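You operate a simulated robot arm through the tools that you are given. There is no shell and no other tool.

Carry out the task below with a simulated robot arm. There is one attempt and no reset: what you move stays moved.

Task
Put things in order on the tail end of the trailer bed. At the end: the black blackened bulb is on the white parts box (marked "CLIPS"); the red side lamp is on the brown carton (marked "VALVES"); the blue blanking plug from the tail end of the trailer bed stands where the white side lamp stood; the white side lamp stands on top of the black rubber bellows; whatever was shut is shut again. Leave all else as you found it, and nothing knocked over.

The check looks at the end state, three seconds after you hand in, the way a careful person would. Anything else that was tipped, shoved, dropped, spilled or broken makes it a failure.

Robot
A 6-joint arm with a two-finger parallel gripper, fixed in place. Base frame: the origin is at the foot of the arm, x ahead of it, y to its left, z up; the work surface is at about z = 0. Lengths are in mm, angles in degrees, forces in N, time in s.
With the tool pointing down near the work surface it reaches from about 120 to 500 mm from the base axis. Its first joint turns from -72.0 to 72.0 degrees. Payload 0.65 kg.
The TCP is the grasp point between the finger pads, 25 mm short of the fingertips. In the tool frame z runs along the fingers and y along their closing line. Largest opening 76 mm; finger width 18, thickness 10; the body of the gripper, 36 by 78 mm, starts 45 mm behind the TCP.
Orientation is that of the tool frame in the base frame, as a unit quaternion [x, y, z, w]. With the fingers straight down and closing along the base's y, the tool's x points along the base's -x, its y along +y and its z along -z.

Tools
- The arm moves only by the tool nudge_tool. Its argument "steps" is a list of rows, each a list of 7 numbers: the closure, from 0 (fully open) to 1 (shut), then the shift along the tool's x, y, z in units of 20 mm (1.0 is 20 mm), then the turn, a rotation vector about the tool's x, y, z in units of 5 degrees (1.0 is 5 degrees). In form: [[claw, tx, ty, tz, ax, ay, az], ...]. A call has 1 to 20 rows; each row shifts and turns the commanded pose from where the row before left it, along the tool's axes as they then stand. A call with a number of a shift or a turn outside -1 to 1 is refused whole. Each row takes 0.2 s and may step no farther than 50 mm and 8.6 degrees from the row before; otherwise, or with a gripper value out of range, the whole call is refused. Where a pose cannot be reached the arm comes as near as it can. A force on the tool above 40 N (or 10 N above the force at the start of the call, whichever is more), or a blocked arm, ends the call early, and 0.2 s more pass. Each finger travels about 108 mm/s and halts on what it meets, pressing with about 24 N; the grip force reading is that of the motor and also rises with nothing between the fingers. The clock runs only during rows and for 0.2 s after the last one: add rows that do not move to give the fingers time. It gives the time, the measured TCP pose, the force on the tool (base axes), the opening and the grip force at its end, in the units of the frame above (readings bear some noise), with the torque about the TCP (base axes, N m) and any sound that the robot's microphone picked up.
- Cameras (640 x 400 px; columns grow to the right, rows downward): "scene" is fixed at [67.3, 282.1, 408.4]; the picture's right is [-0.66, -0.75, 0.00], its down [-0.41, 0.36, -0.84] and it looks along [0.63, -0.55, -0.54] (base axes); focal length 214 px, centre (320, 200). "wrist" rides on the gripper at [58, 11, -81] in the tool frame; the picture's right is [-0.18, 0.98, 0.00], its down [-0.75, -0.14, -0.64] and it looks along [-0.63, -0.12, 0.77] (tool axes); focal length 243 px, centre (320, 200). There is no depth. A picture from a camera that has moved, and an enlarged one, comes with that camera's place and axes in the base frame and with its lens.
- camera(camera): a new picture of that camera. The clock stands still meanwhile.
- inspect(camera, box): a new picture of the part [left, top, right, bottom] of that camera's present view, enlarged. The clock stands still meanwhile.
- sign_off(): hands the job in; it is judged then, once.

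Nothing tells you positions but the pictures and the camera data. Unless the task says otherwise, let go and move clear before handing in.

The tools are called after "Call:" as a command line: name --pt "numbers of a row" for each row, then --argument value for the rest, lists and objects as JSON in quotes. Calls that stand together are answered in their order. nudge_tool: Moves the arm, as the interface text tells. Its arguments: {"type":"object","properties":{"steps":{"type":"array","items":{"type":"array","items":{"type":"number"}}}},"required":["steps"]} The other tools are called the same way: camera (camera) takes a picture; inspect (camera, box) takes an enlarged picture of a part of a camera's view; sign_off () hands the job in.

At the start:

```text
clock: 0.0
eef_pos: [254.4, -22.8, 370.9]
orientation: [0.001, 1.0, -0.001, 0.0]
force: [-0.5, 0.2, 0.9]
torque: [-0.04, -0.02, 0.02]
finger_gap: 76.0
grip_force: 0.1
```

scene: 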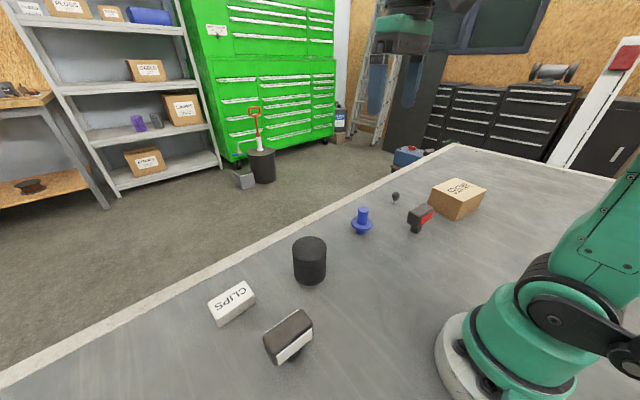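
wrist: 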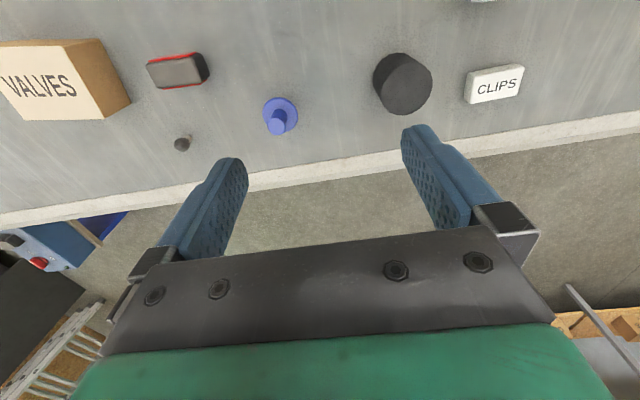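

I see the bed with, from the scene camera's left to right: white CLIPS box, white side lamp, black bellows, blue plug, red side lamp, small black bulb and the brown VALVES carton. I'll look closer at each item before moving.

Call:
inspect --camera "scene" --box '[180, 220, 340, 380]'

Call:
inspect --camera "scene" --box '[340, 160, 500, 260]'

Call:
inspect --camera "wrist" --box '[0, 0, 320, 200]'

Call:
inspect --camera "wrist" --box '[320, 0, 640, 200]'

```text
2.50 times, centred on (260, 300) of scene
camera zoom: at [67.3, 282.1, 408.4], right [-0.66, -0.75, 0.0], down [-0.41, 0.36, -0.84], along [0.63, -0.55, -0.54], focal length 536 px, centre (470, -50)
```

zoom: 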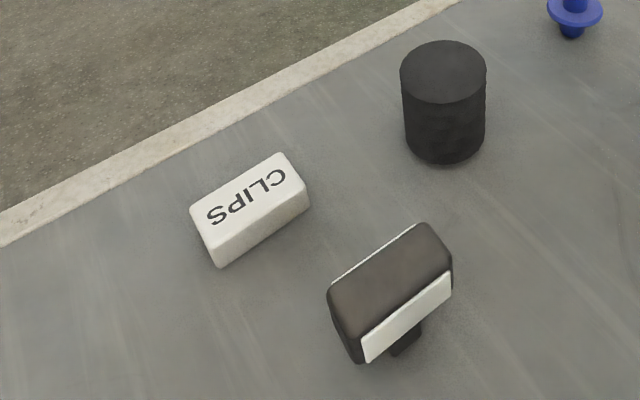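

```text
4.00 times, centred on (420, 210) of scene
camera zoom: at [67.3, 282.1, 408.4], right [-0.66, -0.75, 0.0], down [-0.41, 0.36, -0.84], along [0.63, -0.55, -0.54], focal length 858 px, centre (-80, 160)
```

zoom: 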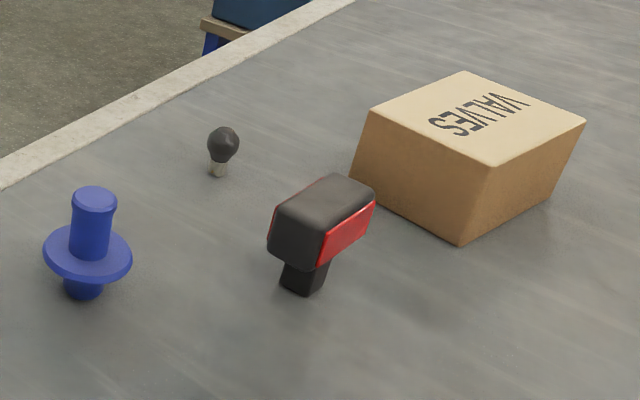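

```text
2.00 times, centred on (160, 100) of wrist
camera zoom: at [196.0, -11.6, 451.5], right [0.18, 0.98, 0.0], down [0.75, -0.14, 0.64], along [0.63, -0.12, -0.77], focal length 485 px, centre (640, 400)
```

zoom: 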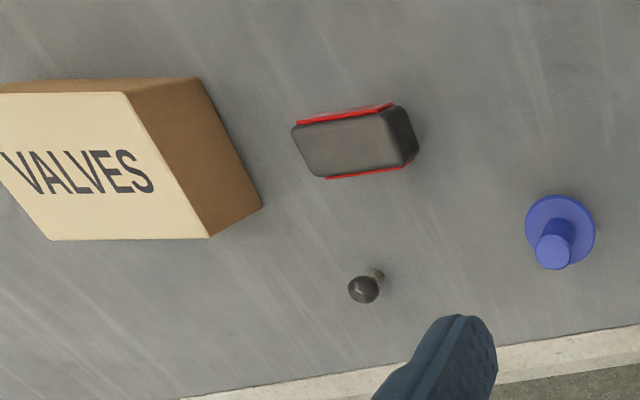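

```text
2.00 times, centred on (480, 100) of wrist
camera zoom: at [196.0, -11.6, 451.5], right [0.18, 0.98, 0.0], down [0.75, -0.14, 0.64], along [0.63, -0.12, -0.77], focal length 485 px, centre (0, 400)
```

zoom: 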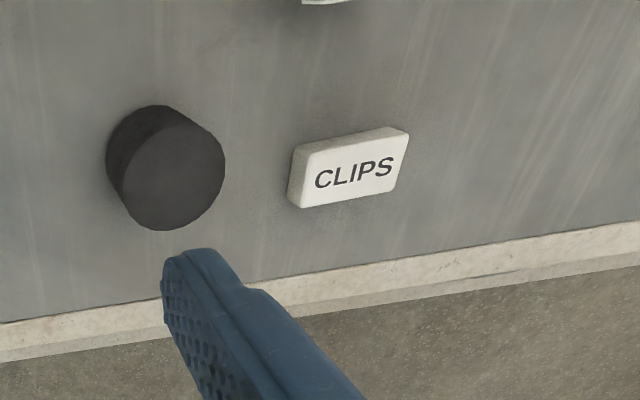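

The bed has the white lamp near (222, 208), bellows near (321, 88), CLIPS box near (355, 250), plug near (340, -111), red lamp near (240, -230), bulb near (358, -310) and the VALVES carton around (220, -440). I'll move over the white lamp to measure it with the wrist camera.

Call:
nudge_tool --pt "0 0.12 0.96 0.5 0 0 0" --pt "0 0.12 0.96 0.5 0 0 0" --pt "0 0.12 0.96 0.5 0 0 0" --pt "0 0.12 0.96 0.5 0 0 0" --pt "0 0.12 0.96 0.5 0 0 0" --pt "0 0.12 0.96 0.5 0 0 0" --pt "0 0.12 0.96 0.5 0 0 0" --pt "0 0.12 0.96 0.5 0 0 0" --pt "0 0.12 0.96 0.5 0 0 0" --pt "0 0.12 0.96 0.5 0 0 0" --pt "0 0.12 0.96 0.5 0 0 0" --pt "0 0.12 0.96 0.5 0 0 0" --pt "0 0 0 0 0 0 0" --pt "0 0 0 0 0 0 0"

Call:
camera --camera "wrist"

Call:
camera --camera "scene"

```text
clock: 3.0
eef_pos: [225.7, 206.4, 251.0]
orientation: [0.001, 1.0, 0.0, 0.0]
force: [0.3, -0.3, 0.6]
torque: [-0.01, 0.0, 0.01]
finger_gap: 75.8
grip_force: 0.0
```

```text
taken
camera wrist: at [167.4, 218.4, 332.1], right [0.18, 0.98, 0.0], down [0.75, -0.14, 0.64], along [0.63, -0.12, -0.77], focal length 243 px, centre (320, 200)
```

wrist: 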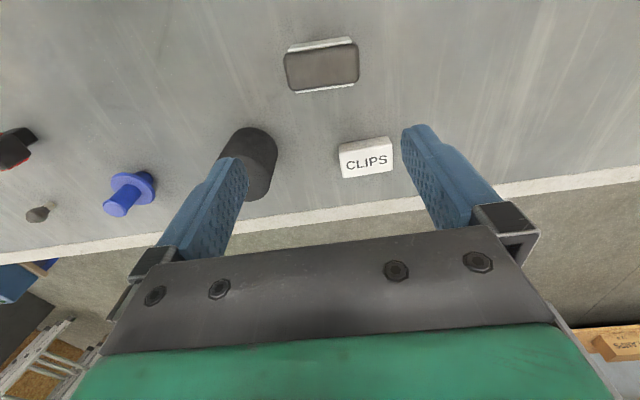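

```text
taken
```

scene: 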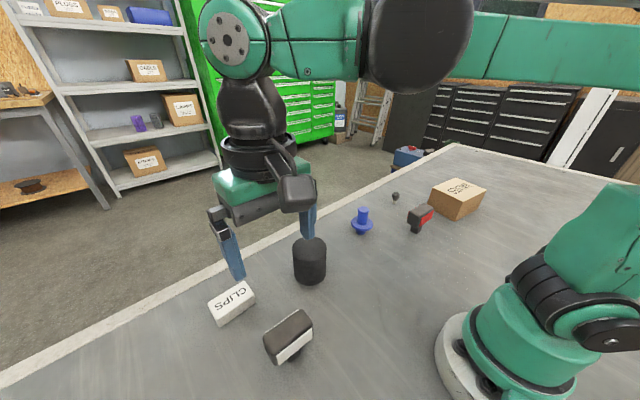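

The gripper is hovering above the white lamp, which sits under the tool. I'll zoom on it to get its pose and size.

Call:
inspect --camera "wrist" --box '[240, 20, 400, 120]'

Call:
inspect --camera "scene" --box '[240, 290, 336, 380]'

Call:
inspect --camera "wrist" --box '[180, 90, 420, 240]'

```text
4.00 times, centred on (320, 70) of wrist
camera zoom: at [167.4, 218.4, 332.1], right [0.18, 0.98, 0.0], down [0.75, -0.14, 0.64], along [0.63, -0.12, -0.77], focal length 970 px, centre (320, 720)
```

zoom: 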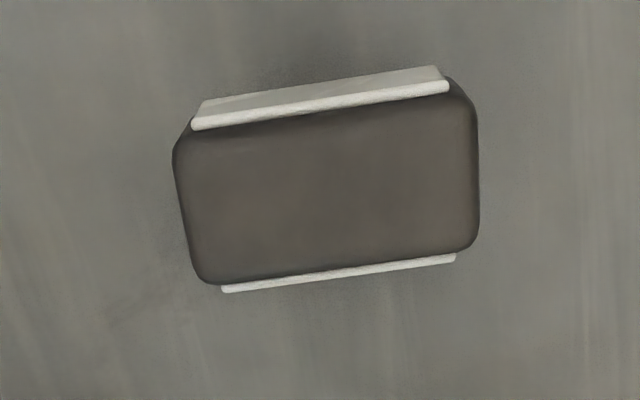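

```text
4.44 times, centred on (288, 335) of scene
camera zoom: at [67.3, 282.1, 408.4], right [-0.66, -0.75, 0.0], down [-0.41, 0.36, -0.84], along [0.63, -0.55, -0.54], focal length 953 px, centre (462, -400)
```

zoom: 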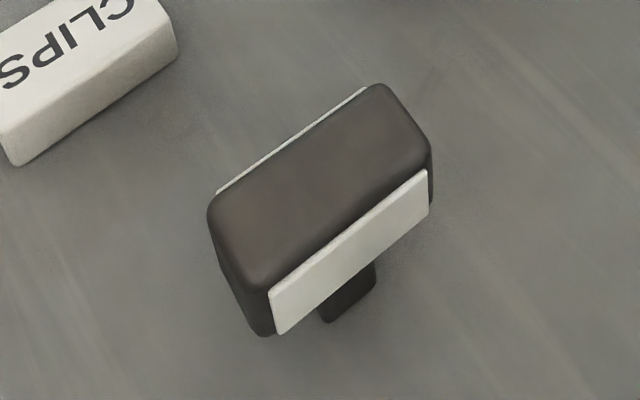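

```text
2.67 times, centred on (300, 165) of wrist
camera zoom: at [167.4, 218.4, 332.1], right [0.18, 0.98, 0.0], down [0.75, -0.14, 0.64], along [0.63, -0.12, -0.77], focal length 647 px, centre (373, 293)
```

zoom: 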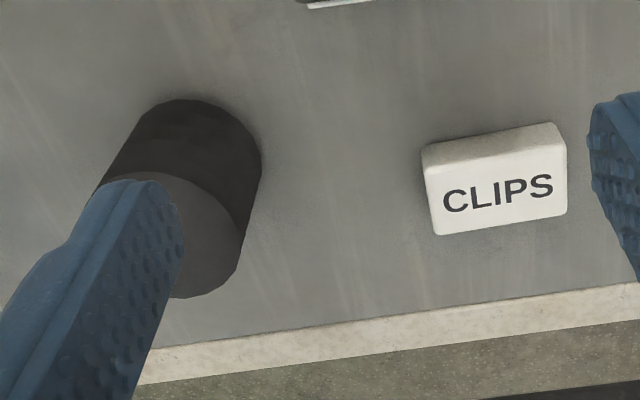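

The white lamp stands at about (219, 210), with its long axis along y (about 4° off), its top at about z = 75 and its lens faces on the ±x sides. I'll turn the gripper by -86° so that it closes across the narrow side, then check.

Call:
nudge_tool --pt "0 0 0 0 0 0 -1" --pt "0 0 0 0 0 0 -1" --pt "0 0 0 0 0 0 -1" --pt "0 0 0 0 0 0 -1" --pt "0 0 0 0 0 0 -1" --pt "0 0 0 0 0 0 -1" --pt "0 0 0 0 0 0 -1" --pt "0 0 0 0 0 0 -1" --pt "0 0 0 0 0 0 -1" --pt "0 0 0 0 0 0 -1" --pt "0 0 0 0 0 0 -1" --pt "0 0 0 0 0 0 -1" --pt "0 0 0 0 0 0 -1" --pt "0 0 0 0 0 0 -1" --pt "0 0 0 0 0 0 -1" --pt "0 0 0 0 0 0 -1" --pt "0 0 0 0 0 0 -1" --pt "0 -0.18 0.35 0 0 0 -0.2" --pt "0 0 0 0 0 0 0"

Call:
camera --camera "wrist"

Call:
camera --camera "scene"

```text
clock: 7.0
eef_pos: [218.6, 210.7, 250.5]
orientation: [-0.682, 0.731, 0.0, 0.0]
force: [0.1, -0.5, 0.9]
torque: [0.0, -0.03, -0.02]
finger_gap: 76.1
grip_force: 0.1
```

```text
taken
camera wrist: at [204.1, 154.7, 331.1], right [-0.97, 0.25, 0.0], down [0.19, 0.74, 0.64], along [0.16, 0.62, -0.77], focal length 243 px, centre (320, 200)
```

wrist: 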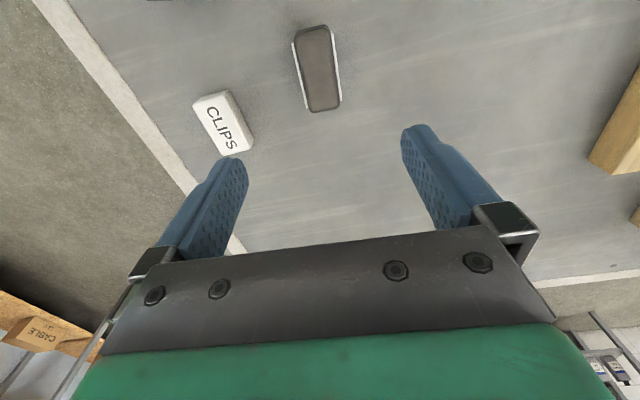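

```text
taken
```

scene: 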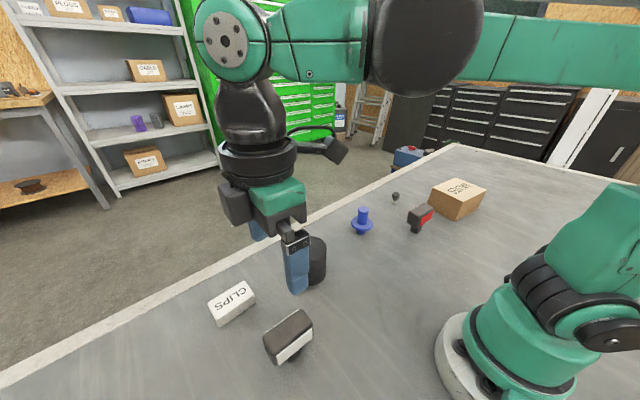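

The lamp now lies lengthwise between the fingers. I'll zoom in to check the centring and the yaw.

Call:
inspect --camera "wrist" --box '[260, 10, 388, 120]'

```text
3.64 times, centred on (324, 65) of wrist
camera zoom: at [204.1, 154.7, 331.1], right [-0.97, 0.25, 0.0], down [0.19, 0.74, 0.64], along [0.16, 0.62, -0.77], focal length 882 px, centre (306, 691)
```

zoom: 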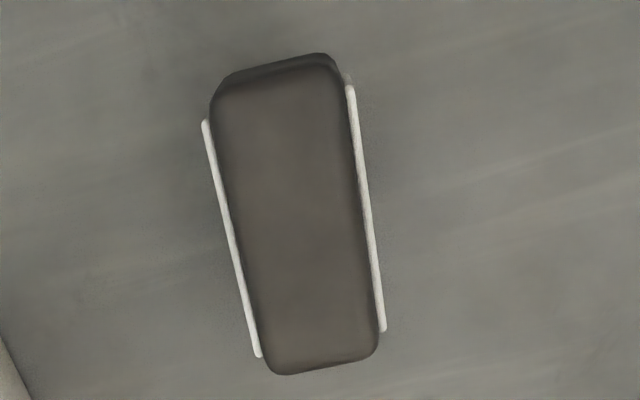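

The lamp's centre measures (219.7, 208.8) and the yaw matches. I'll go down to TCP z of about 62, around mid-head, with the fingers still open.

Call:
nudge_tool --pt "0 0.08 -0.055 0.94 0 0 0" --pt "0 0 0 0.94 0 0 0" --pt "0 0 0 0.94 0 0 0" --pt "0 0 0 0.94 0 0 0" --pt "0 0 0 0.94 0 0 0" --pt "0 0 0 0.94 0 0 0" --pt "0 0 0 0.94 0 0 0" --pt "0 0 0 0.94 0 0 0" --pt "0 0 0 0.94 0 0 0" --pt "0 0 0 0.94 0 0 0" --pt "0 0 0 0 0 0 0" --pt "0 0 0 0 0 0 0"

Call:
camera --camera "wrist"

Call:
inspect --camera "scene" --box '[220, 240, 380, 380]'

```text
clock: 9.6
eef_pos: [219.9, 210.2, 63.2]
orientation: [-0.682, 0.732, 0.001, 0.001]
force: [0.1, 0.5, 1.2]
torque: [0.02, -0.04, -0.03]
finger_gap: 76.2
grip_force: 0.2
```

```text
taken
camera wrist: at [204.8, 153.2, 143.7], right [-0.97, 0.25, 0.0], down [0.19, 0.74, 0.64], along [0.16, 0.62, -0.77], focal length 243 px, centre (320, 200)
```

wrist: 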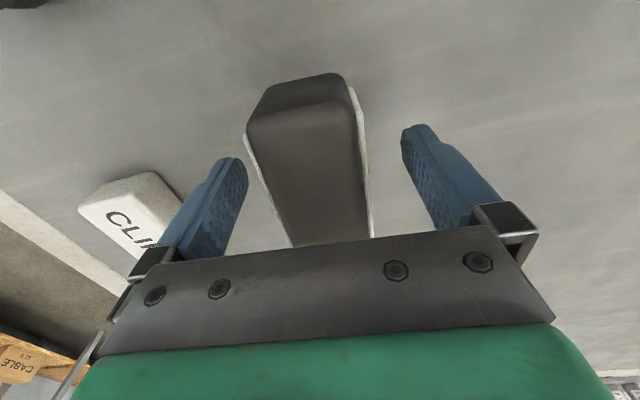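

```text
2.86 times, centred on (300, 310) of scene
camera zoom: at [67.3, 282.1, 408.4], right [-0.66, -0.75, 0.0], down [-0.41, 0.36, -0.84], along [0.63, -0.55, -0.54], focal length 613 px, centre (377, -114)
```

zoom: 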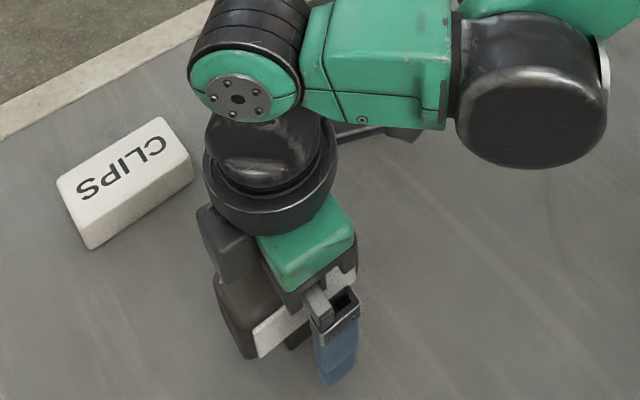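

The fingers straddle the lamp's head. I'll check the centring at this range before closing.

Call:
inspect --camera "wrist" --box '[200, 60, 440, 250]'

```text
2.11 times, centred on (320, 155) of wrist
camera zoom: at [204.8, 153.2, 143.7], right [-0.97, 0.25, 0.0], down [0.19, 0.74, 0.64], along [0.16, 0.62, -0.77], focal length 511 px, centre (320, 295)
```

zoom: 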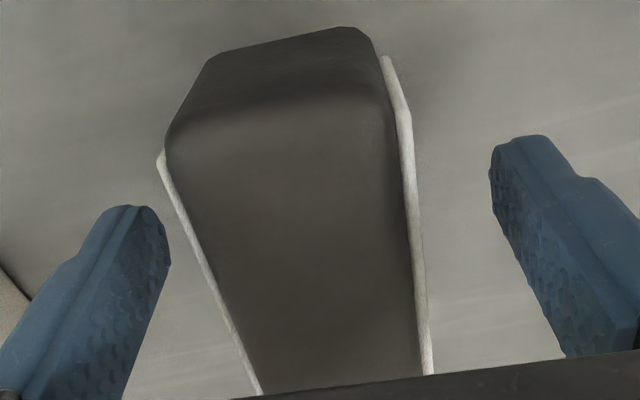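

The lamp is well centred between the fingers, with its lens faces at x of about 201 and 238. I'll close on it in stages.

Call:
nudge_tool --pt "0.3 0 0 0 0 0 0" --pt "0.42 0 0 0 0 0 0" --pt "0.5 0 0 0 0 0 0" --pt "0.56 0 0 0 0 0 0" --pt "0.65 0 0 0 0 0 0" --pt "0.65 0 0 0 0 0 0" --pt "0.65 0 0 0 0 0 0"

Call:
camera --camera "wrist"

```text
clock: 11.2
eef_pos: [219.8, 209.8, 63.9]
orientation: [-0.682, 0.732, 0.0, 0.0]
force: [1.2, -0.2, 0.2]
torque: [0.03, -0.05, 0.0]
finger_gap: 38.7
grip_force: 24.4
```

```text
taken
camera wrist: at [204.8, 153.2, 143.9], right [-0.97, 0.25, 0.0], down [0.19, 0.74, 0.64], along [0.16, 0.62, -0.77], focal length 243 px, centre (320, 200)
```

wrist: 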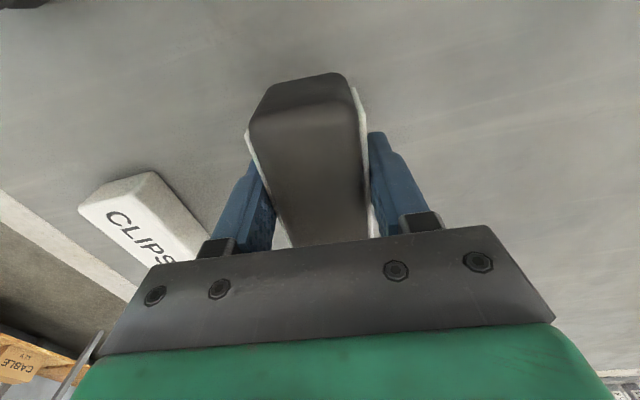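

The lamp is gripped at 38.7 mm. I'll lift it straight up and look.

Call:
nudge_tool --pt "0.65 0 0 -0.3 0 0 0" --pt "0.65 0 0 -0.7 0 0 0" --pt "0.65 0 0 -1 0 0 0" --pt "0.65 0 0 -1 0 0 0" --pt "0.65 0 0 -1 0 0 0" --pt "0.65 0 0 -1 0 0 0" --pt "0.65 0 0 -1 0 0 0" --pt "0.65 0 0 -1 0 0 0" --pt "0.65 0 0 0 0 0 0"

Call:
camera --camera "wrist"

Call:
camera --camera "scene"

```text
clock: 13.2
eef_pos: [220.2, 210.1, 202.4]
orientation: [-0.681, 0.732, 0.001, 0.0]
force: [-0.6, -0.7, -1.5]
torque: [-0.03, 0.01, 0.01]
finger_gap: 38.8
grip_force: 24.0
```

```text
taken
camera wrist: at [204.8, 153.0, 283.8], right [-0.97, 0.25, 0.0], down [0.19, 0.74, 0.64], along [0.16, 0.62, -0.77], focal length 243 px, centre (320, 200)
```

wrist: 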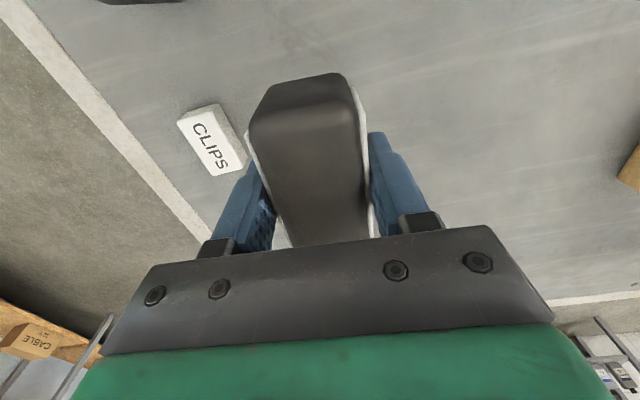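

```text
taken
```

scene: 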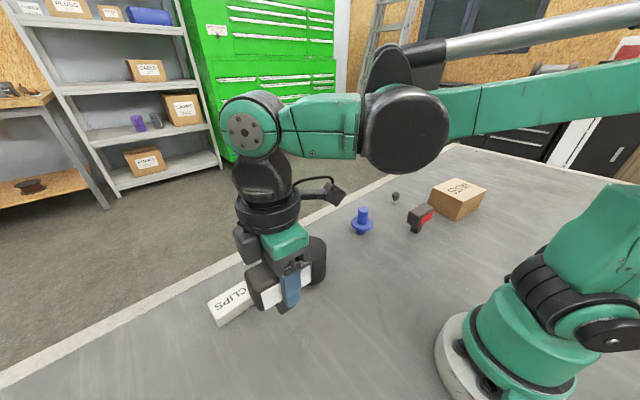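

The lamp came up cleanly and hangs straight in the grip. I'll move it towards the bellows, stopping short at a safe height so the wrist camera can locate the bellows exactly.

Call:
nudge_tool --pt "0.65 0 0 -0.9 0 0 0" --pt "0.65 0 0 -0.9 0 0 0" --pt "0.65 0 0 -0.85 0 0 0" --pt "0.65 0.7 -0.89 0 0 0 0" --pt "0.65 0.71 -0.89 0 0 0 0" --pt "0.65 0.71 -0.89 0 0 0 0" --pt "0.65 0.71 -0.89 0 0 0 0" --pt "0.65 0.71 -0.9 0 0 0 0" --pt "0.65 0.7 -0.9 0 0 0 0" --pt "0.65 0 0 0 0 0 0" --pt "0.65 0 0 0 0 0 0"

Call:
camera --camera "wrist"

Call:
camera --camera "scene"

```text
clock: 15.6
eef_pos: [321.2, 117.1, 255.9]
orientation: [-0.682, 0.731, 0.0, 0.0]
force: [0.2, -0.5, -0.9]
torque: [0.0, 0.01, 0.0]
finger_gap: 38.9
grip_force: 24.0
```

```text
taken
camera wrist: at [306.1, 61.0, 336.8], right [-0.97, 0.25, 0.0], down [0.19, 0.74, 0.64], along [0.16, 0.62, -0.77], focal length 243 px, centre (320, 200)
```

wrist: 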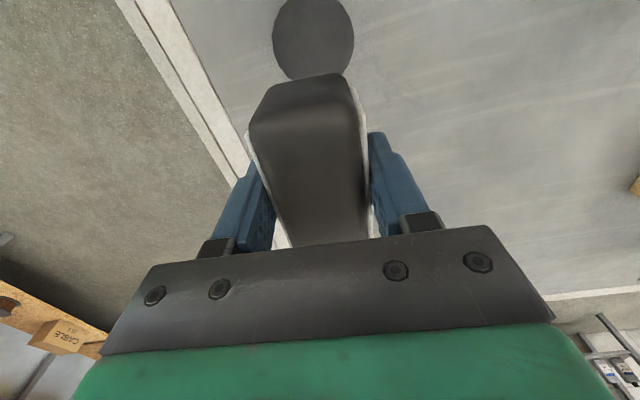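

```text
taken
```

scene: 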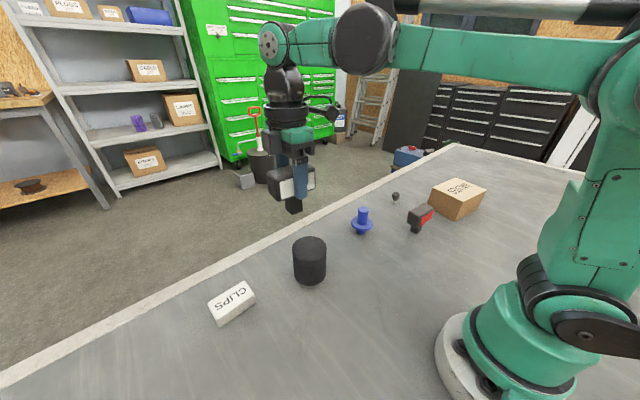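

The bellows is now visible from almost directly above. I'll zoom on it in both views.

Call:
inspect --camera "wrist" --box '[248, 0, 376, 80]'

Call:
inspect --camera "scene" --box '[250, 150, 370, 300]'

```text
5.00 times, centred on (312, 40) of wrist
camera zoom: at [306.1, 61.0, 336.8], right [-0.97, 0.25, 0.0], down [0.19, 0.74, 0.64], along [0.16, 0.62, -0.77], focal length 1213 px, centre (360, 1000)
```

zoom: 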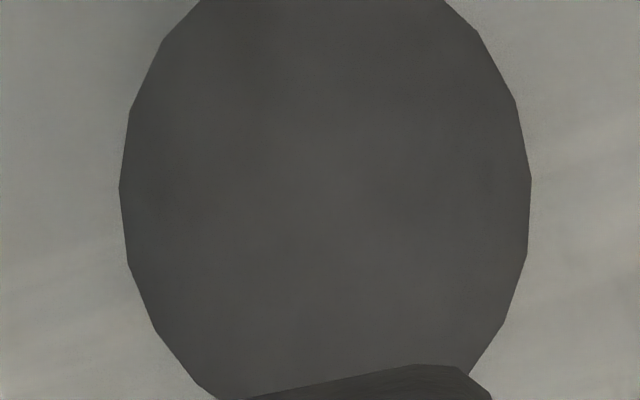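

```text
2.67 times, centred on (310, 225) of scene
camera zoom: at [67.3, 282.1, 408.4], right [-0.66, -0.75, 0.0], down [-0.41, 0.36, -0.84], along [0.63, -0.55, -0.54], focal length 572 px, centre (347, 133)
```

zoom: 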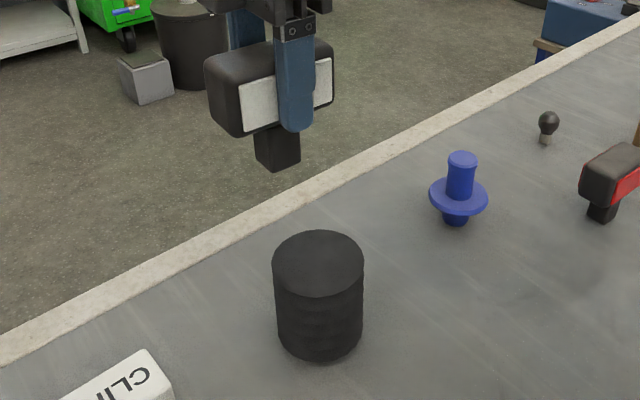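

The bellows' top is centred at (319, 85) with a radius of about 36 and a height of 75–85. I'll move over its centre and come down to about 15 mm above it.

Call:
nudge_tool --pt "0.65 0.78 0 0 0 0 0" --pt "0.65 0.78 0.01 0 0 0 0" --pt "0.65 0 0 0.95 0 0 0" --pt "0.65 0 0 0.95 0 0 0" --pt "0.65 0 0 0.95 0 0 0" --pt "0.65 0 0 0.9 0 0 0" --pt "0.65 0 0 0.75 0 0 0" --pt "0.65 0 0 0 0 0 0" --pt "0.65 0 0 0 0 0 0"

Call:
inspect --camera "scene" --box '[250, 150, 370, 300]'

Call:
camera --camera "wrist"

```text
clock: 17.6
eef_pos: [320.2, 86.0, 165.7]
orientation: [-0.681, 0.732, 0.0, 0.0]
force: [0.4, -0.9, -1.6]
torque: [-0.01, 0.0, -0.01]
finger_gap: 38.9
grip_force: 23.9
```

```text
2.67 times, centred on (310, 225) of scene
camera zoom: at [67.3, 282.1, 408.4], right [-0.66, -0.75, 0.0], down [-0.41, 0.36, -0.84], along [0.63, -0.55, -0.54], focal length 572 px, centre (347, 133)
```

zoom: 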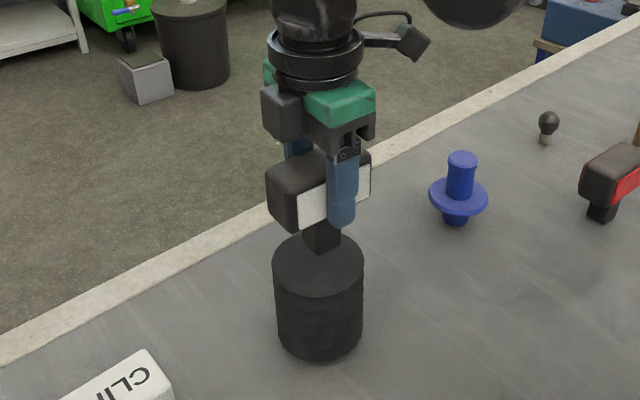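

```text
taken
camera wrist: at [304.3, 29.3, 246.8], right [-0.97, 0.25, 0.0], down [0.19, 0.74, 0.64], along [0.16, 0.62, -0.77], focal length 243 px, centre (320, 200)
```

wrist: 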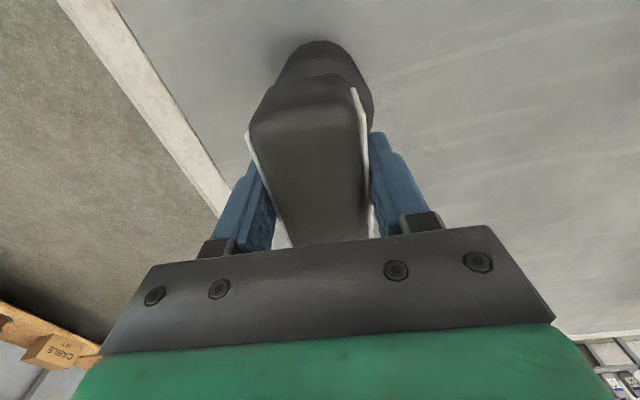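

The stem's foot sits about 20 mm above the bellows' centre. I'll descend 14 mm, then in small steps while watching the force.

Call:
nudge_tool --pt "0.65 0 0 0.35 0 0 0" --pt "0.65 0 0 0.35 0 0 0" --pt "0.65 0 0 0 0 0 0"

Call:
inspect --camera "scene" --box '[270, 200, 350, 290]'

```text
clock: 18.4
eef_pos: [318.9, 86.3, 152.3]
orientation: [-0.682, 0.731, 0.0, 0.0]
force: [-1.0, 0.1, 17.5]
torque: [0.02, 0.04, -0.05]
finger_gap: 38.8
grip_force: 24.2
```

```text
4.44 times, centred on (310, 245) of scene
camera zoom: at [67.3, 282.1, 408.5], right [-0.66, -0.75, 0.0], down [-0.41, 0.36, -0.84], along [0.63, -0.55, -0.54], focal length 953 px, centre (364, 0)
```

zoom: 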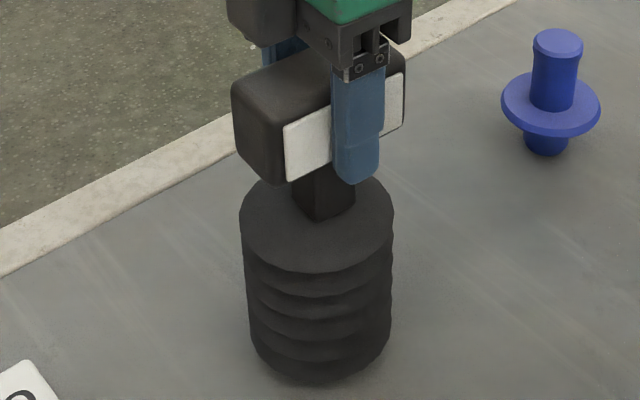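

The foot has touched the bellows (17.5 N, a little compressed), so the top is near z = 89. I'll back off slowly until the load is only the lamp's weight.

Call:
nudge_tool --pt "0.65 0 0 -0.1 0 0 0" --pt "0.65 0 0 0 0 0 0"

```text
clock: 19.0
eef_pos: [317.9, 86.1, 152.8]
orientation: [-0.682, 0.732, 0.0, 0.0]
force: [0.1, 0.5, -2.4]
torque: [0.0, -0.02, 0.01]
finger_gap: 39.2
grip_force: 24.7
```

Two millimetres up unloaded it entirely. I'll ease down again in half-millimetre steps.

Call:
nudge_tool --pt "0.65 0 0 0.025 0 0 0" --pt "0.65 0 0 0 0 0 0"

Call:
nudge_tool --pt "0.65 0 0 0.025 0 0 0" --pt "0.65 0 0 0 0 0 0"

```text
clock: 19.6
eef_pos: [318.3, 86.8, 152.9]
orientation: [-0.682, 0.731, 0.0, 0.0]
force: [-0.2, 0.4, -0.9]
torque: [0.03, 0.0, 0.02]
finger_gap: 38.5
grip_force: 24.4
```

```text
clock: 20.2
eef_pos: [318.9, 87.0, 152.5]
orientation: [-0.681, 0.732, 0.0, 0.0]
force: [-0.7, -0.8, -1.9]
torque: [0.0, 0.02, 0.03]
finger_gap: 38.6
grip_force: 24.5
```

Call:
nudge_tool --pt "0.65 0 0 0.025 0 0 0" --pt "0.65 0 0 0 0 0 0"

Call:
nudge_tool --pt "0.65 0 0 0.02 0 0 0" --pt "0.65 0 0 0 0 0 0"

```text
clock: 20.8
eef_pos: [319.2, 87.7, 151.9]
orientation: [-0.681, 0.732, 0.0, 0.0]
force: [-0.3, -1.0, 3.9]
torque: [-0.06, 0.02, 0.02]
finger_gap: 39.0
grip_force: 24.0
```

```text
clock: 21.4
eef_pos: [318.7, 87.6, 150.7]
orientation: [-0.682, 0.732, 0.0, -0.001]
force: [-1.6, -1.3, 17.6]
torque: [-0.05, 0.06, 0.0]
finger_gap: 39.0
grip_force: 24.3
```

Contact builds steeply, with 3.9 N one step earlier. I'll back off that half step and look before releasing.

Call:
nudge_tool --pt "0.65 0 0 -0.02 0 0 0" --pt "0.65 0 0 0 0 0 0"

Call:
inspect --camera "scene" --box '[270, 200, 350, 290]'

Call:
inspect --camera "wrist" --box '[200, 20, 440, 250]'

```text
clock: 22.0
eef_pos: [318.2, 86.2, 149.9]
orientation: [-0.682, 0.732, 0.001, -0.001]
force: [-0.5, -0.2, 7.2]
torque: [-0.02, -0.01, 0.03]
finger_gap: 38.8
grip_force: 24.0
```

```text
4.44 times, centred on (310, 245) of scene
camera zoom: at [67.3, 282.1, 408.4], right [-0.66, -0.75, 0.0], down [-0.41, 0.36, -0.84], along [0.63, -0.55, -0.54], focal length 953 px, centre (364, 0)
```

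zoom: 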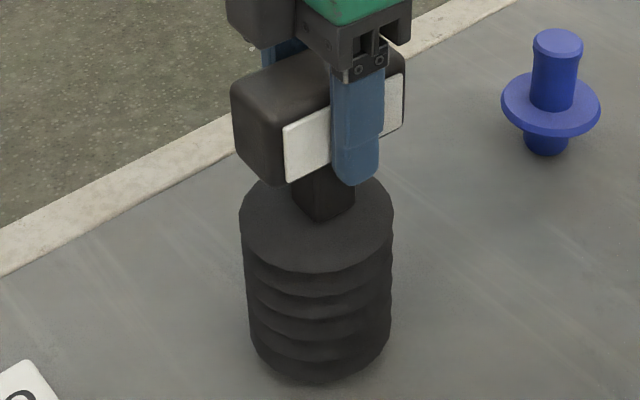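

```text
1.74 times, centred on (320, 135) of wrist
camera zoom: at [303.7, 29.9, 232.7], right [-0.97, 0.25, 0.0], down [0.19, 0.74, 0.64], along [0.16, 0.62, -0.77], focal length 422 px, centre (320, 313)
```

zoom: 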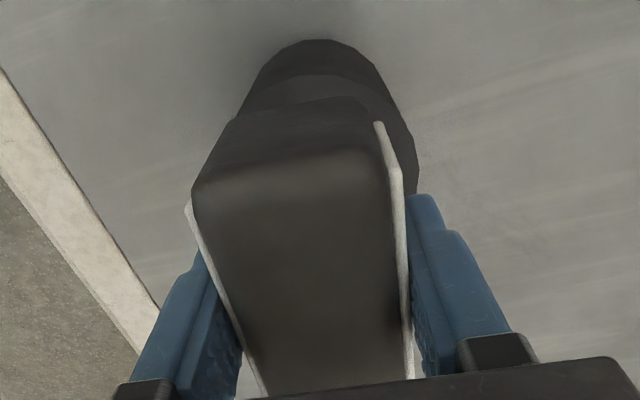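

The foot rests on the bellows' top within a few millimetres of its centre. I'll ease the preload slightly, then open gradually.

Call:
nudge_tool --pt "0.65 0 0 -0.008 0 0 0" --pt "0.52 0 0 0 0 0 0" --pt "0.48 0 0 0 0 0 0" --pt "0.44 0 0 0 0 0 0" --pt "0.38 0 0 0 0 0 0" --pt "0.3 0 0 0 0 0 0" --pt "0.15 0 0 0 0 0 0" --pt "0 0 0 0 0 0 0" --pt "0 0 0 0 0 0 0"

Call:
inspect --camera "scene" --box '[250, 170, 370, 290]'

Call:
camera --camera "wrist"

```text
clock: 24.0
eef_pos: [318.9, 87.1, 151.3]
orientation: [-0.682, 0.732, 0.0, 0.0]
force: [0.4, -0.1, 0.1]
torque: [0.01, 0.02, 0.02]
finger_gap: 76.2
grip_force: 0.1
```

```text
3.33 times, centred on (310, 230) of scene
camera zoom: at [67.3, 282.1, 408.4], right [-0.66, -0.75, 0.0], down [-0.41, 0.36, -0.84], along [0.63, -0.55, -0.54], focal length 715 px, centre (353, 100)
```

zoom: 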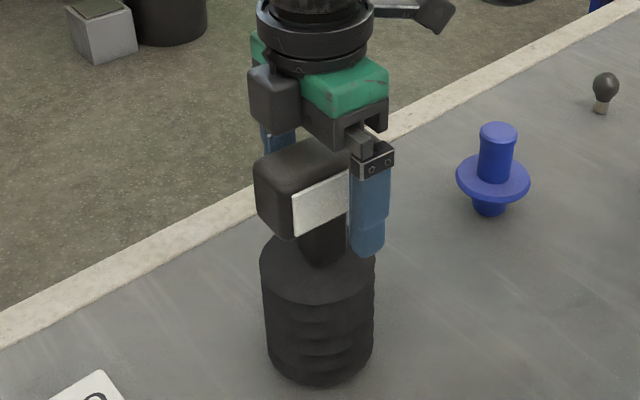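

```text
taken
camera wrist: at [303.8, 29.8, 233.1], right [-0.97, 0.25, 0.0], down [0.19, 0.74, 0.64], along [0.16, 0.62, -0.77], focal length 243 px, centre (320, 200)
```

wrist: 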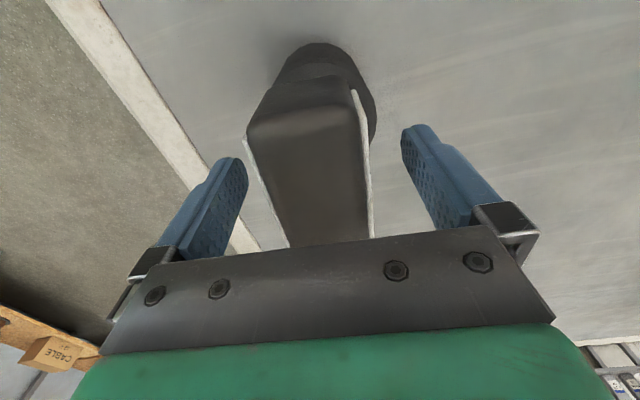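

The lamp stands by itself on the bellows. I'll retreat straight up and check it.

Call:
nudge_tool --pt "0 0 0 -0.4 0 0 0" --pt "0 0 0 -0.8 0 0 0" --pt "0 0 0 -1 0 0 0" --pt "0 0 0 -1 0 0 0" --pt "0 0 0 -1 0 0 0" --pt "0 0 0 -1 0 0 0" --pt "0 0 0 -1 0 0 0" --pt "0 0 0 0 0 0 0"

Call:
camera --camera "wrist"

Call:
camera --camera "scene"

Call:
inspect --camera "scene" --box '[260, 190, 350, 290]'

```text
clock: 25.8
eef_pos: [318.9, 86.3, 275.8]
orientation: [-0.682, 0.732, 0.001, 0.0]
force: [-0.3, -0.9, -0.2]
torque: [-0.01, -0.01, 0.0]
finger_gap: 76.1
grip_force: 0.2
```

```text
taken
camera wrist: at [303.1, 29.8, 357.6], right [-0.97, 0.25, 0.0], down [0.19, 0.74, 0.64], along [0.16, 0.62, -0.77], focal length 243 px, centre (320, 200)
```

wrist: 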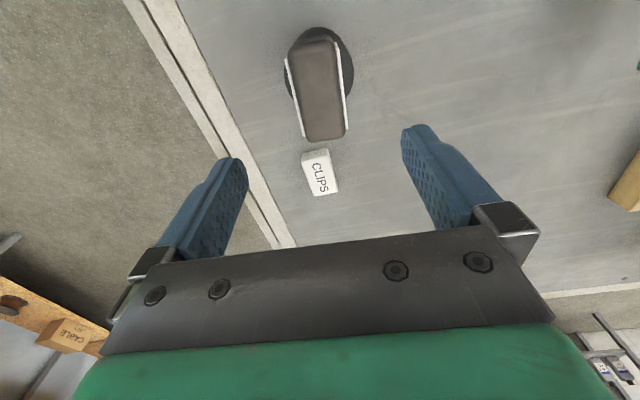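

```text
taken
```

scene: 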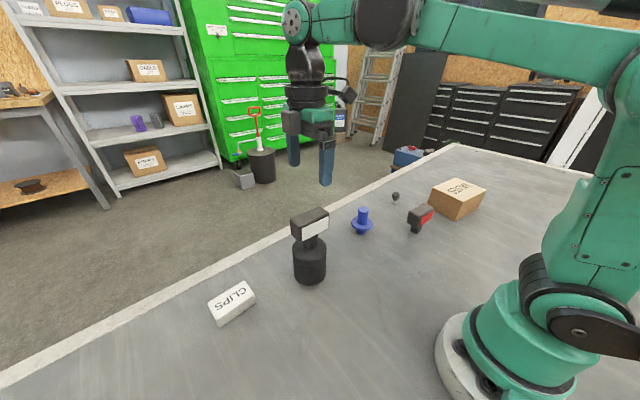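

```text
4.00 times, centred on (305, 240) of scene
camera zoom: at [67.3, 282.1, 408.4], right [-0.66, -0.75, 0.0], down [-0.41, 0.36, -0.84], along [0.63, -0.55, -0.54], focal length 858 px, centre (380, 40)
```

zoom: 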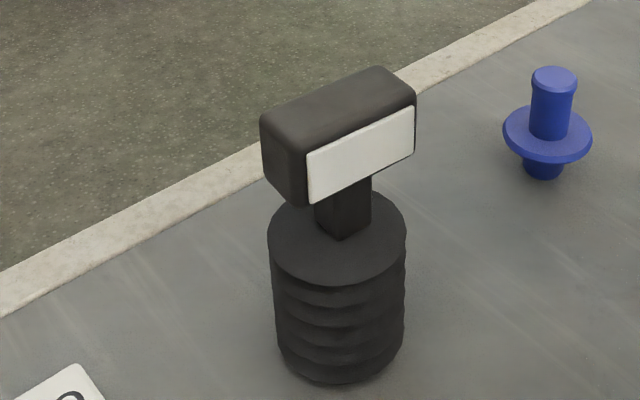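

The white lamp stands upright on the bellows and nothing else moved. Next is the blue plug: I'll turn the gripper back to its initial yaw and then move over the plug.

Call:
nudge_tool --pt "0 0 0 0 0 0 1" --pt "0 0 0 0 0 0 1" --pt "0 0 0 0 0 0 1" --pt "0 0 0 0 0 0 1" --pt "0 0 0 0 0 0 1" --pt "0 0 0 0 0 0 1" --pt "0 0 0 0 0 0 1" --pt "0 0 0 0 0 0 1" --pt "0 0 0 0 0 0 1" --pt "0 0 0 0 0 0 1" --pt "0 0 0 0 0 0 1" --pt "0 0 0 0 0 0 1" --pt "0 0 0 0 0 0 1" --pt "0 0 0 0 0 0 1" --pt "0 0 0 0 0 0 1" --pt "0 0 0 0 0 0 1" --pt "0 0 0 0 0 0 1" --pt "0 0 0 0 0 0 0.2"

Call:
nudge_tool --pt "0 -0.1 -0.98 0 0 0 0" --pt "0 -0.1 -0.98 0 0 0 0" --pt "0 -0.1 -0.98 0 0 0 0" --pt "0 -0.1 -0.98 0 0 0 0" --pt "0 -0.1 -0.98 0 0 0 0" --pt "0 -0.1 -0.98 0 0 0 0" --pt "0 -0.1 -0.98 0 0 0 0" --pt "0 -0.1 -0.98 0 0 0 0" --pt "0 -0.1 -0.98 0 0 0 0" --pt "0 -0.1 -0.98 0 0 0 0" --pt "0 0 0 0 0 0 0" --pt "0 0 0 0 0 0 0"

Call:
camera --camera "wrist"

Call:
camera --camera "scene"

```text
clock: 29.6
eef_pos: [319.1, 85.8, 275.1]
orientation: [0.0, 1.0, 0.0, 0.001]
force: [-0.4, 0.1, -1.0]
torque: [-0.05, -0.03, -0.02]
finger_gap: 76.1
grip_force: 0.1
```

```text
clock: 32.2
eef_pos: [339.5, -110.5, 276.2]
orientation: [0.001, 1.0, 0.001, 0.001]
force: [0.8, -0.1, 0.2]
torque: [0.02, 0.02, -0.03]
finger_gap: 75.9
grip_force: 0.1
```

```text
taken
camera wrist: at [280.7, -98.1, 357.4], right [0.19, 0.98, 0.0], down [0.75, -0.14, 0.64], along [0.63, -0.12, -0.77], focal length 243 px, centre (320, 200)
```

wrist: 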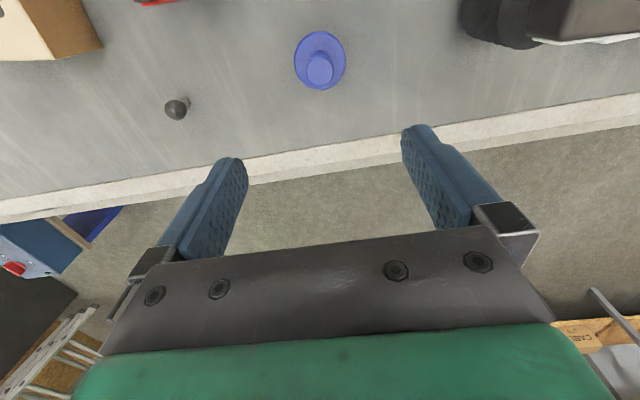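

```text
taken
```

scene: 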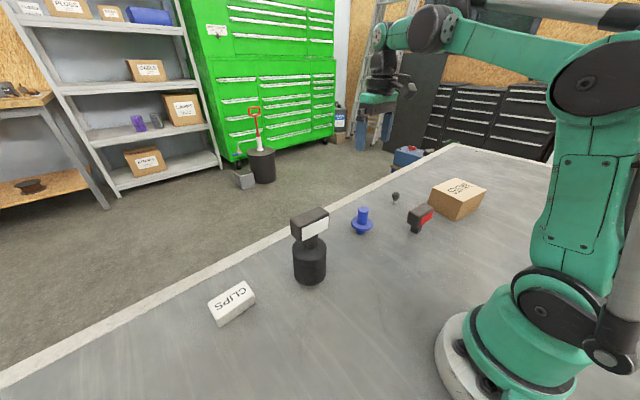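

The plug is nearly below the tool. I'll zoom in on it, the bulb and the part of the scene around them.

Call:
inspect --camera "wrist" --box '[270, 20, 366, 100]'

Call:
inspect --camera "wrist" --box '[140, 70, 236, 140]'

Call:
inspect --camera "scene" --box '[340, 180, 440, 250]'

```text
5.00 times, centred on (318, 60) of wrist
camera zoom: at [280.7, -98.1, 357.4], right [0.19, 0.98, 0.0], down [0.75, -0.14, 0.64], along [0.63, -0.12, -0.77], focal length 1213 px, centre (330, 900)
```

zoom: 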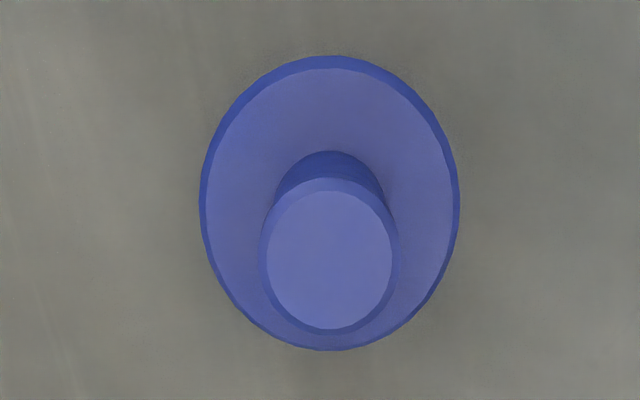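

```text
5.71 times, centred on (188, 105) of wrist
camera zoom: at [280.7, -98.1, 357.4], right [0.19, 0.98, 0.0], down [0.75, -0.14, 0.64], along [0.63, -0.12, -0.77], focal length 1386 px, centre (1074, 743)
```

zoom: 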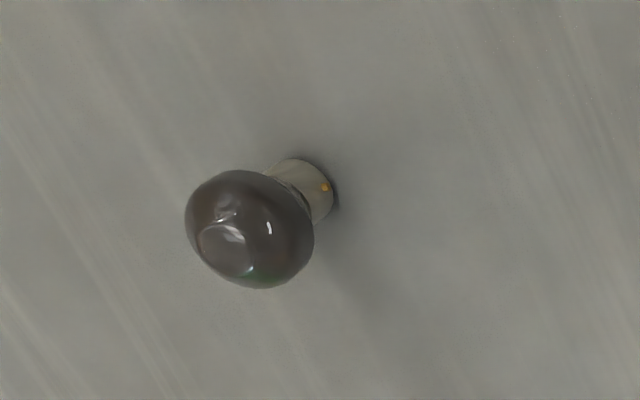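

```text
5.71 times, centred on (390, 215) of scene
camera zoom: at [67.3, 282.1, 408.4], right [-0.66, -0.75, 0.0], down [-0.41, 0.36, -0.84], along [0.63, -0.55, -0.54], focal length 1226 px, centre (-80, 114)
```

zoom: 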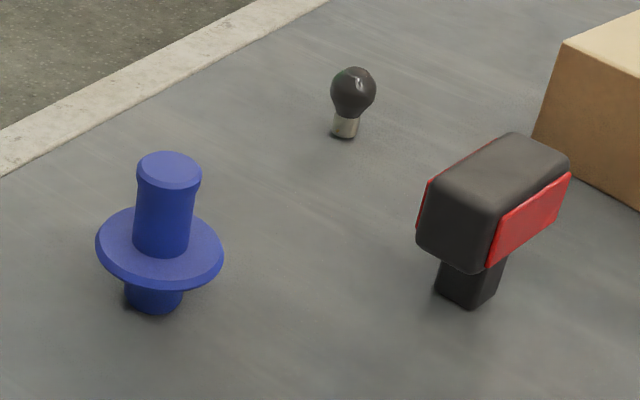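

The plug's axis is at about (338, -109.5), with its flange top near z = 36 and its knob top near z = 81. I'll descend to TCP z = 68 so that the fingertips stay above the flange.

Call:
nudge_tool --pt "0 0.075 0.05 0.94 0 0 0" --pt "0 0 0 0.94 0 0 0" --pt "0 0 0 0.94 0 0 0" --pt "0 0 0 0.94 0 0 0" --pt "0 0 0 0.94 0 0 0" --pt "0 0 0 0.94 0 0 0" --pt "0 0 0 0.94 0 0 0" --pt "0 0 0 0.94 0 0 0" --pt "0 0 0 0.94 0 0 0" --pt "0 0 0 0.94 0 0 0" --pt "0 0 0 0.9 0 0 0" --pt "0 0 0 0 0 0 0" --pt "0 0 0 0 0 0 0"

Call:
camera --camera "wrist"

Call:
inspect --camera "scene" --box '[310, 170, 430, 250]'

```text
clock: 35.0
eef_pos: [336.3, -107.6, 70.4]
orientation: [0.001, 1.0, -0.001, 0.0]
force: [0.0, 0.9, -0.4]
torque: [-0.01, 0.01, -0.01]
finger_gap: 76.1
grip_force: 0.1
```

```text
taken
camera wrist: at [278.8, -97.0, 150.4], right [0.18, 0.98, 0.0], down [0.75, -0.14, 0.64], along [0.63, -0.12, -0.77], focal length 243 px, centre (320, 200)
```

wrist: 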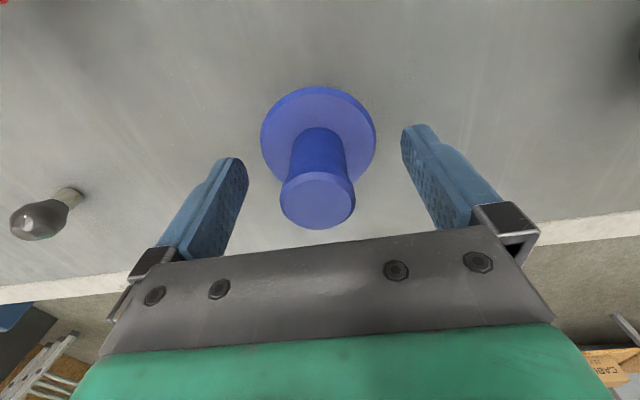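

```text
5.00 times, centred on (370, 210) of scene
camera zoom: at [67.3, 282.1, 408.4], right [-0.66, -0.75, 0.0], down [-0.41, 0.36, -0.84], along [0.63, -0.55, -0.54], focal length 1072 px, centre (70, 150)
```

zoom: 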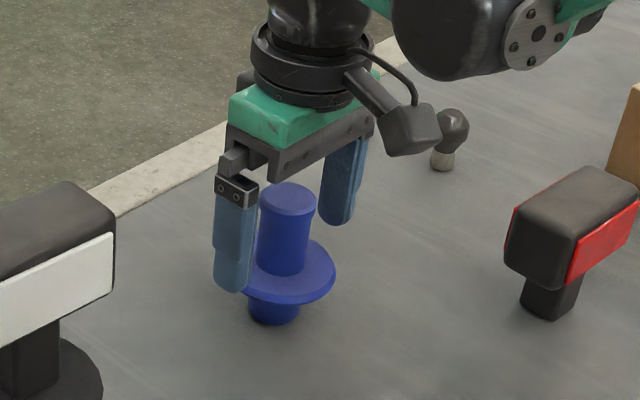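

The plug is centred between the fingers. I'll lower it 3 mm more and close gradually.

Call:
nudge_tool --pt "0.3 0 0 0.15 0 0 0" --pt "0.45 0 0 0 0 0 0" --pt "0.55 0 0 0 0 0 0" --pt "0.6 0 0 0 0 0 0" --pt "0.65 0 0 0 0 0 0" --pt "0.75 0 0 0 0 0 0" --pt "0.75 0 0 0 0 0 0" --pt "0.75 0 0 0 0 0 0"

Call:
inspect --camera "scene" --box '[310, 170, 430, 250]'

Call:
camera --camera "wrist"

```text
clock: 36.8
eef_pos: [336.6, -109.0, 66.9]
orientation: [0.001, 1.0, 0.0, 0.001]
force: [0.2, 0.2, 0.0]
torque: [-0.01, -0.01, -0.01]
finger_gap: 28.6
grip_force: 24.5
```

```text
5.00 times, centred on (370, 210) of scene
camera zoom: at [67.3, 282.1, 408.4], right [-0.66, -0.75, 0.0], down [-0.41, 0.36, -0.84], along [0.63, -0.55, -0.54], focal length 1072 px, centre (70, 150)
```

zoom: 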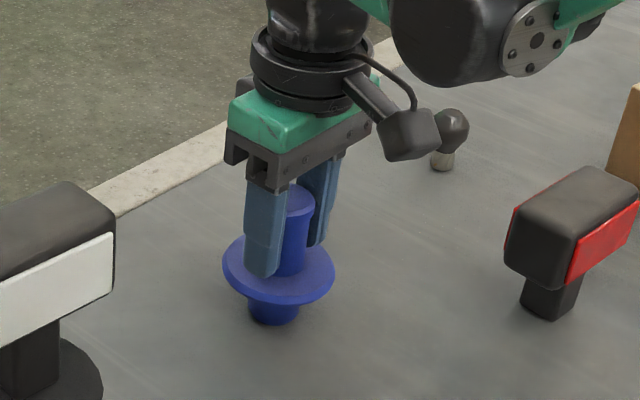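

```text
taken
camera wrist: at [278.8, -97.0, 147.7], right [0.19, 0.98, 0.0], down [0.75, -0.14, 0.64], along [0.63, -0.12, -0.77], focal length 243 px, centre (320, 200)
```

wrist: 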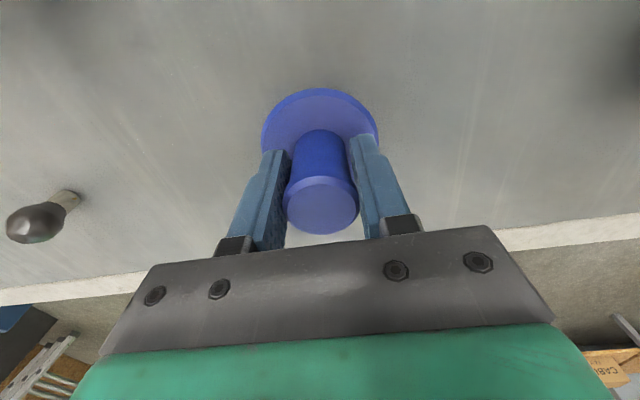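

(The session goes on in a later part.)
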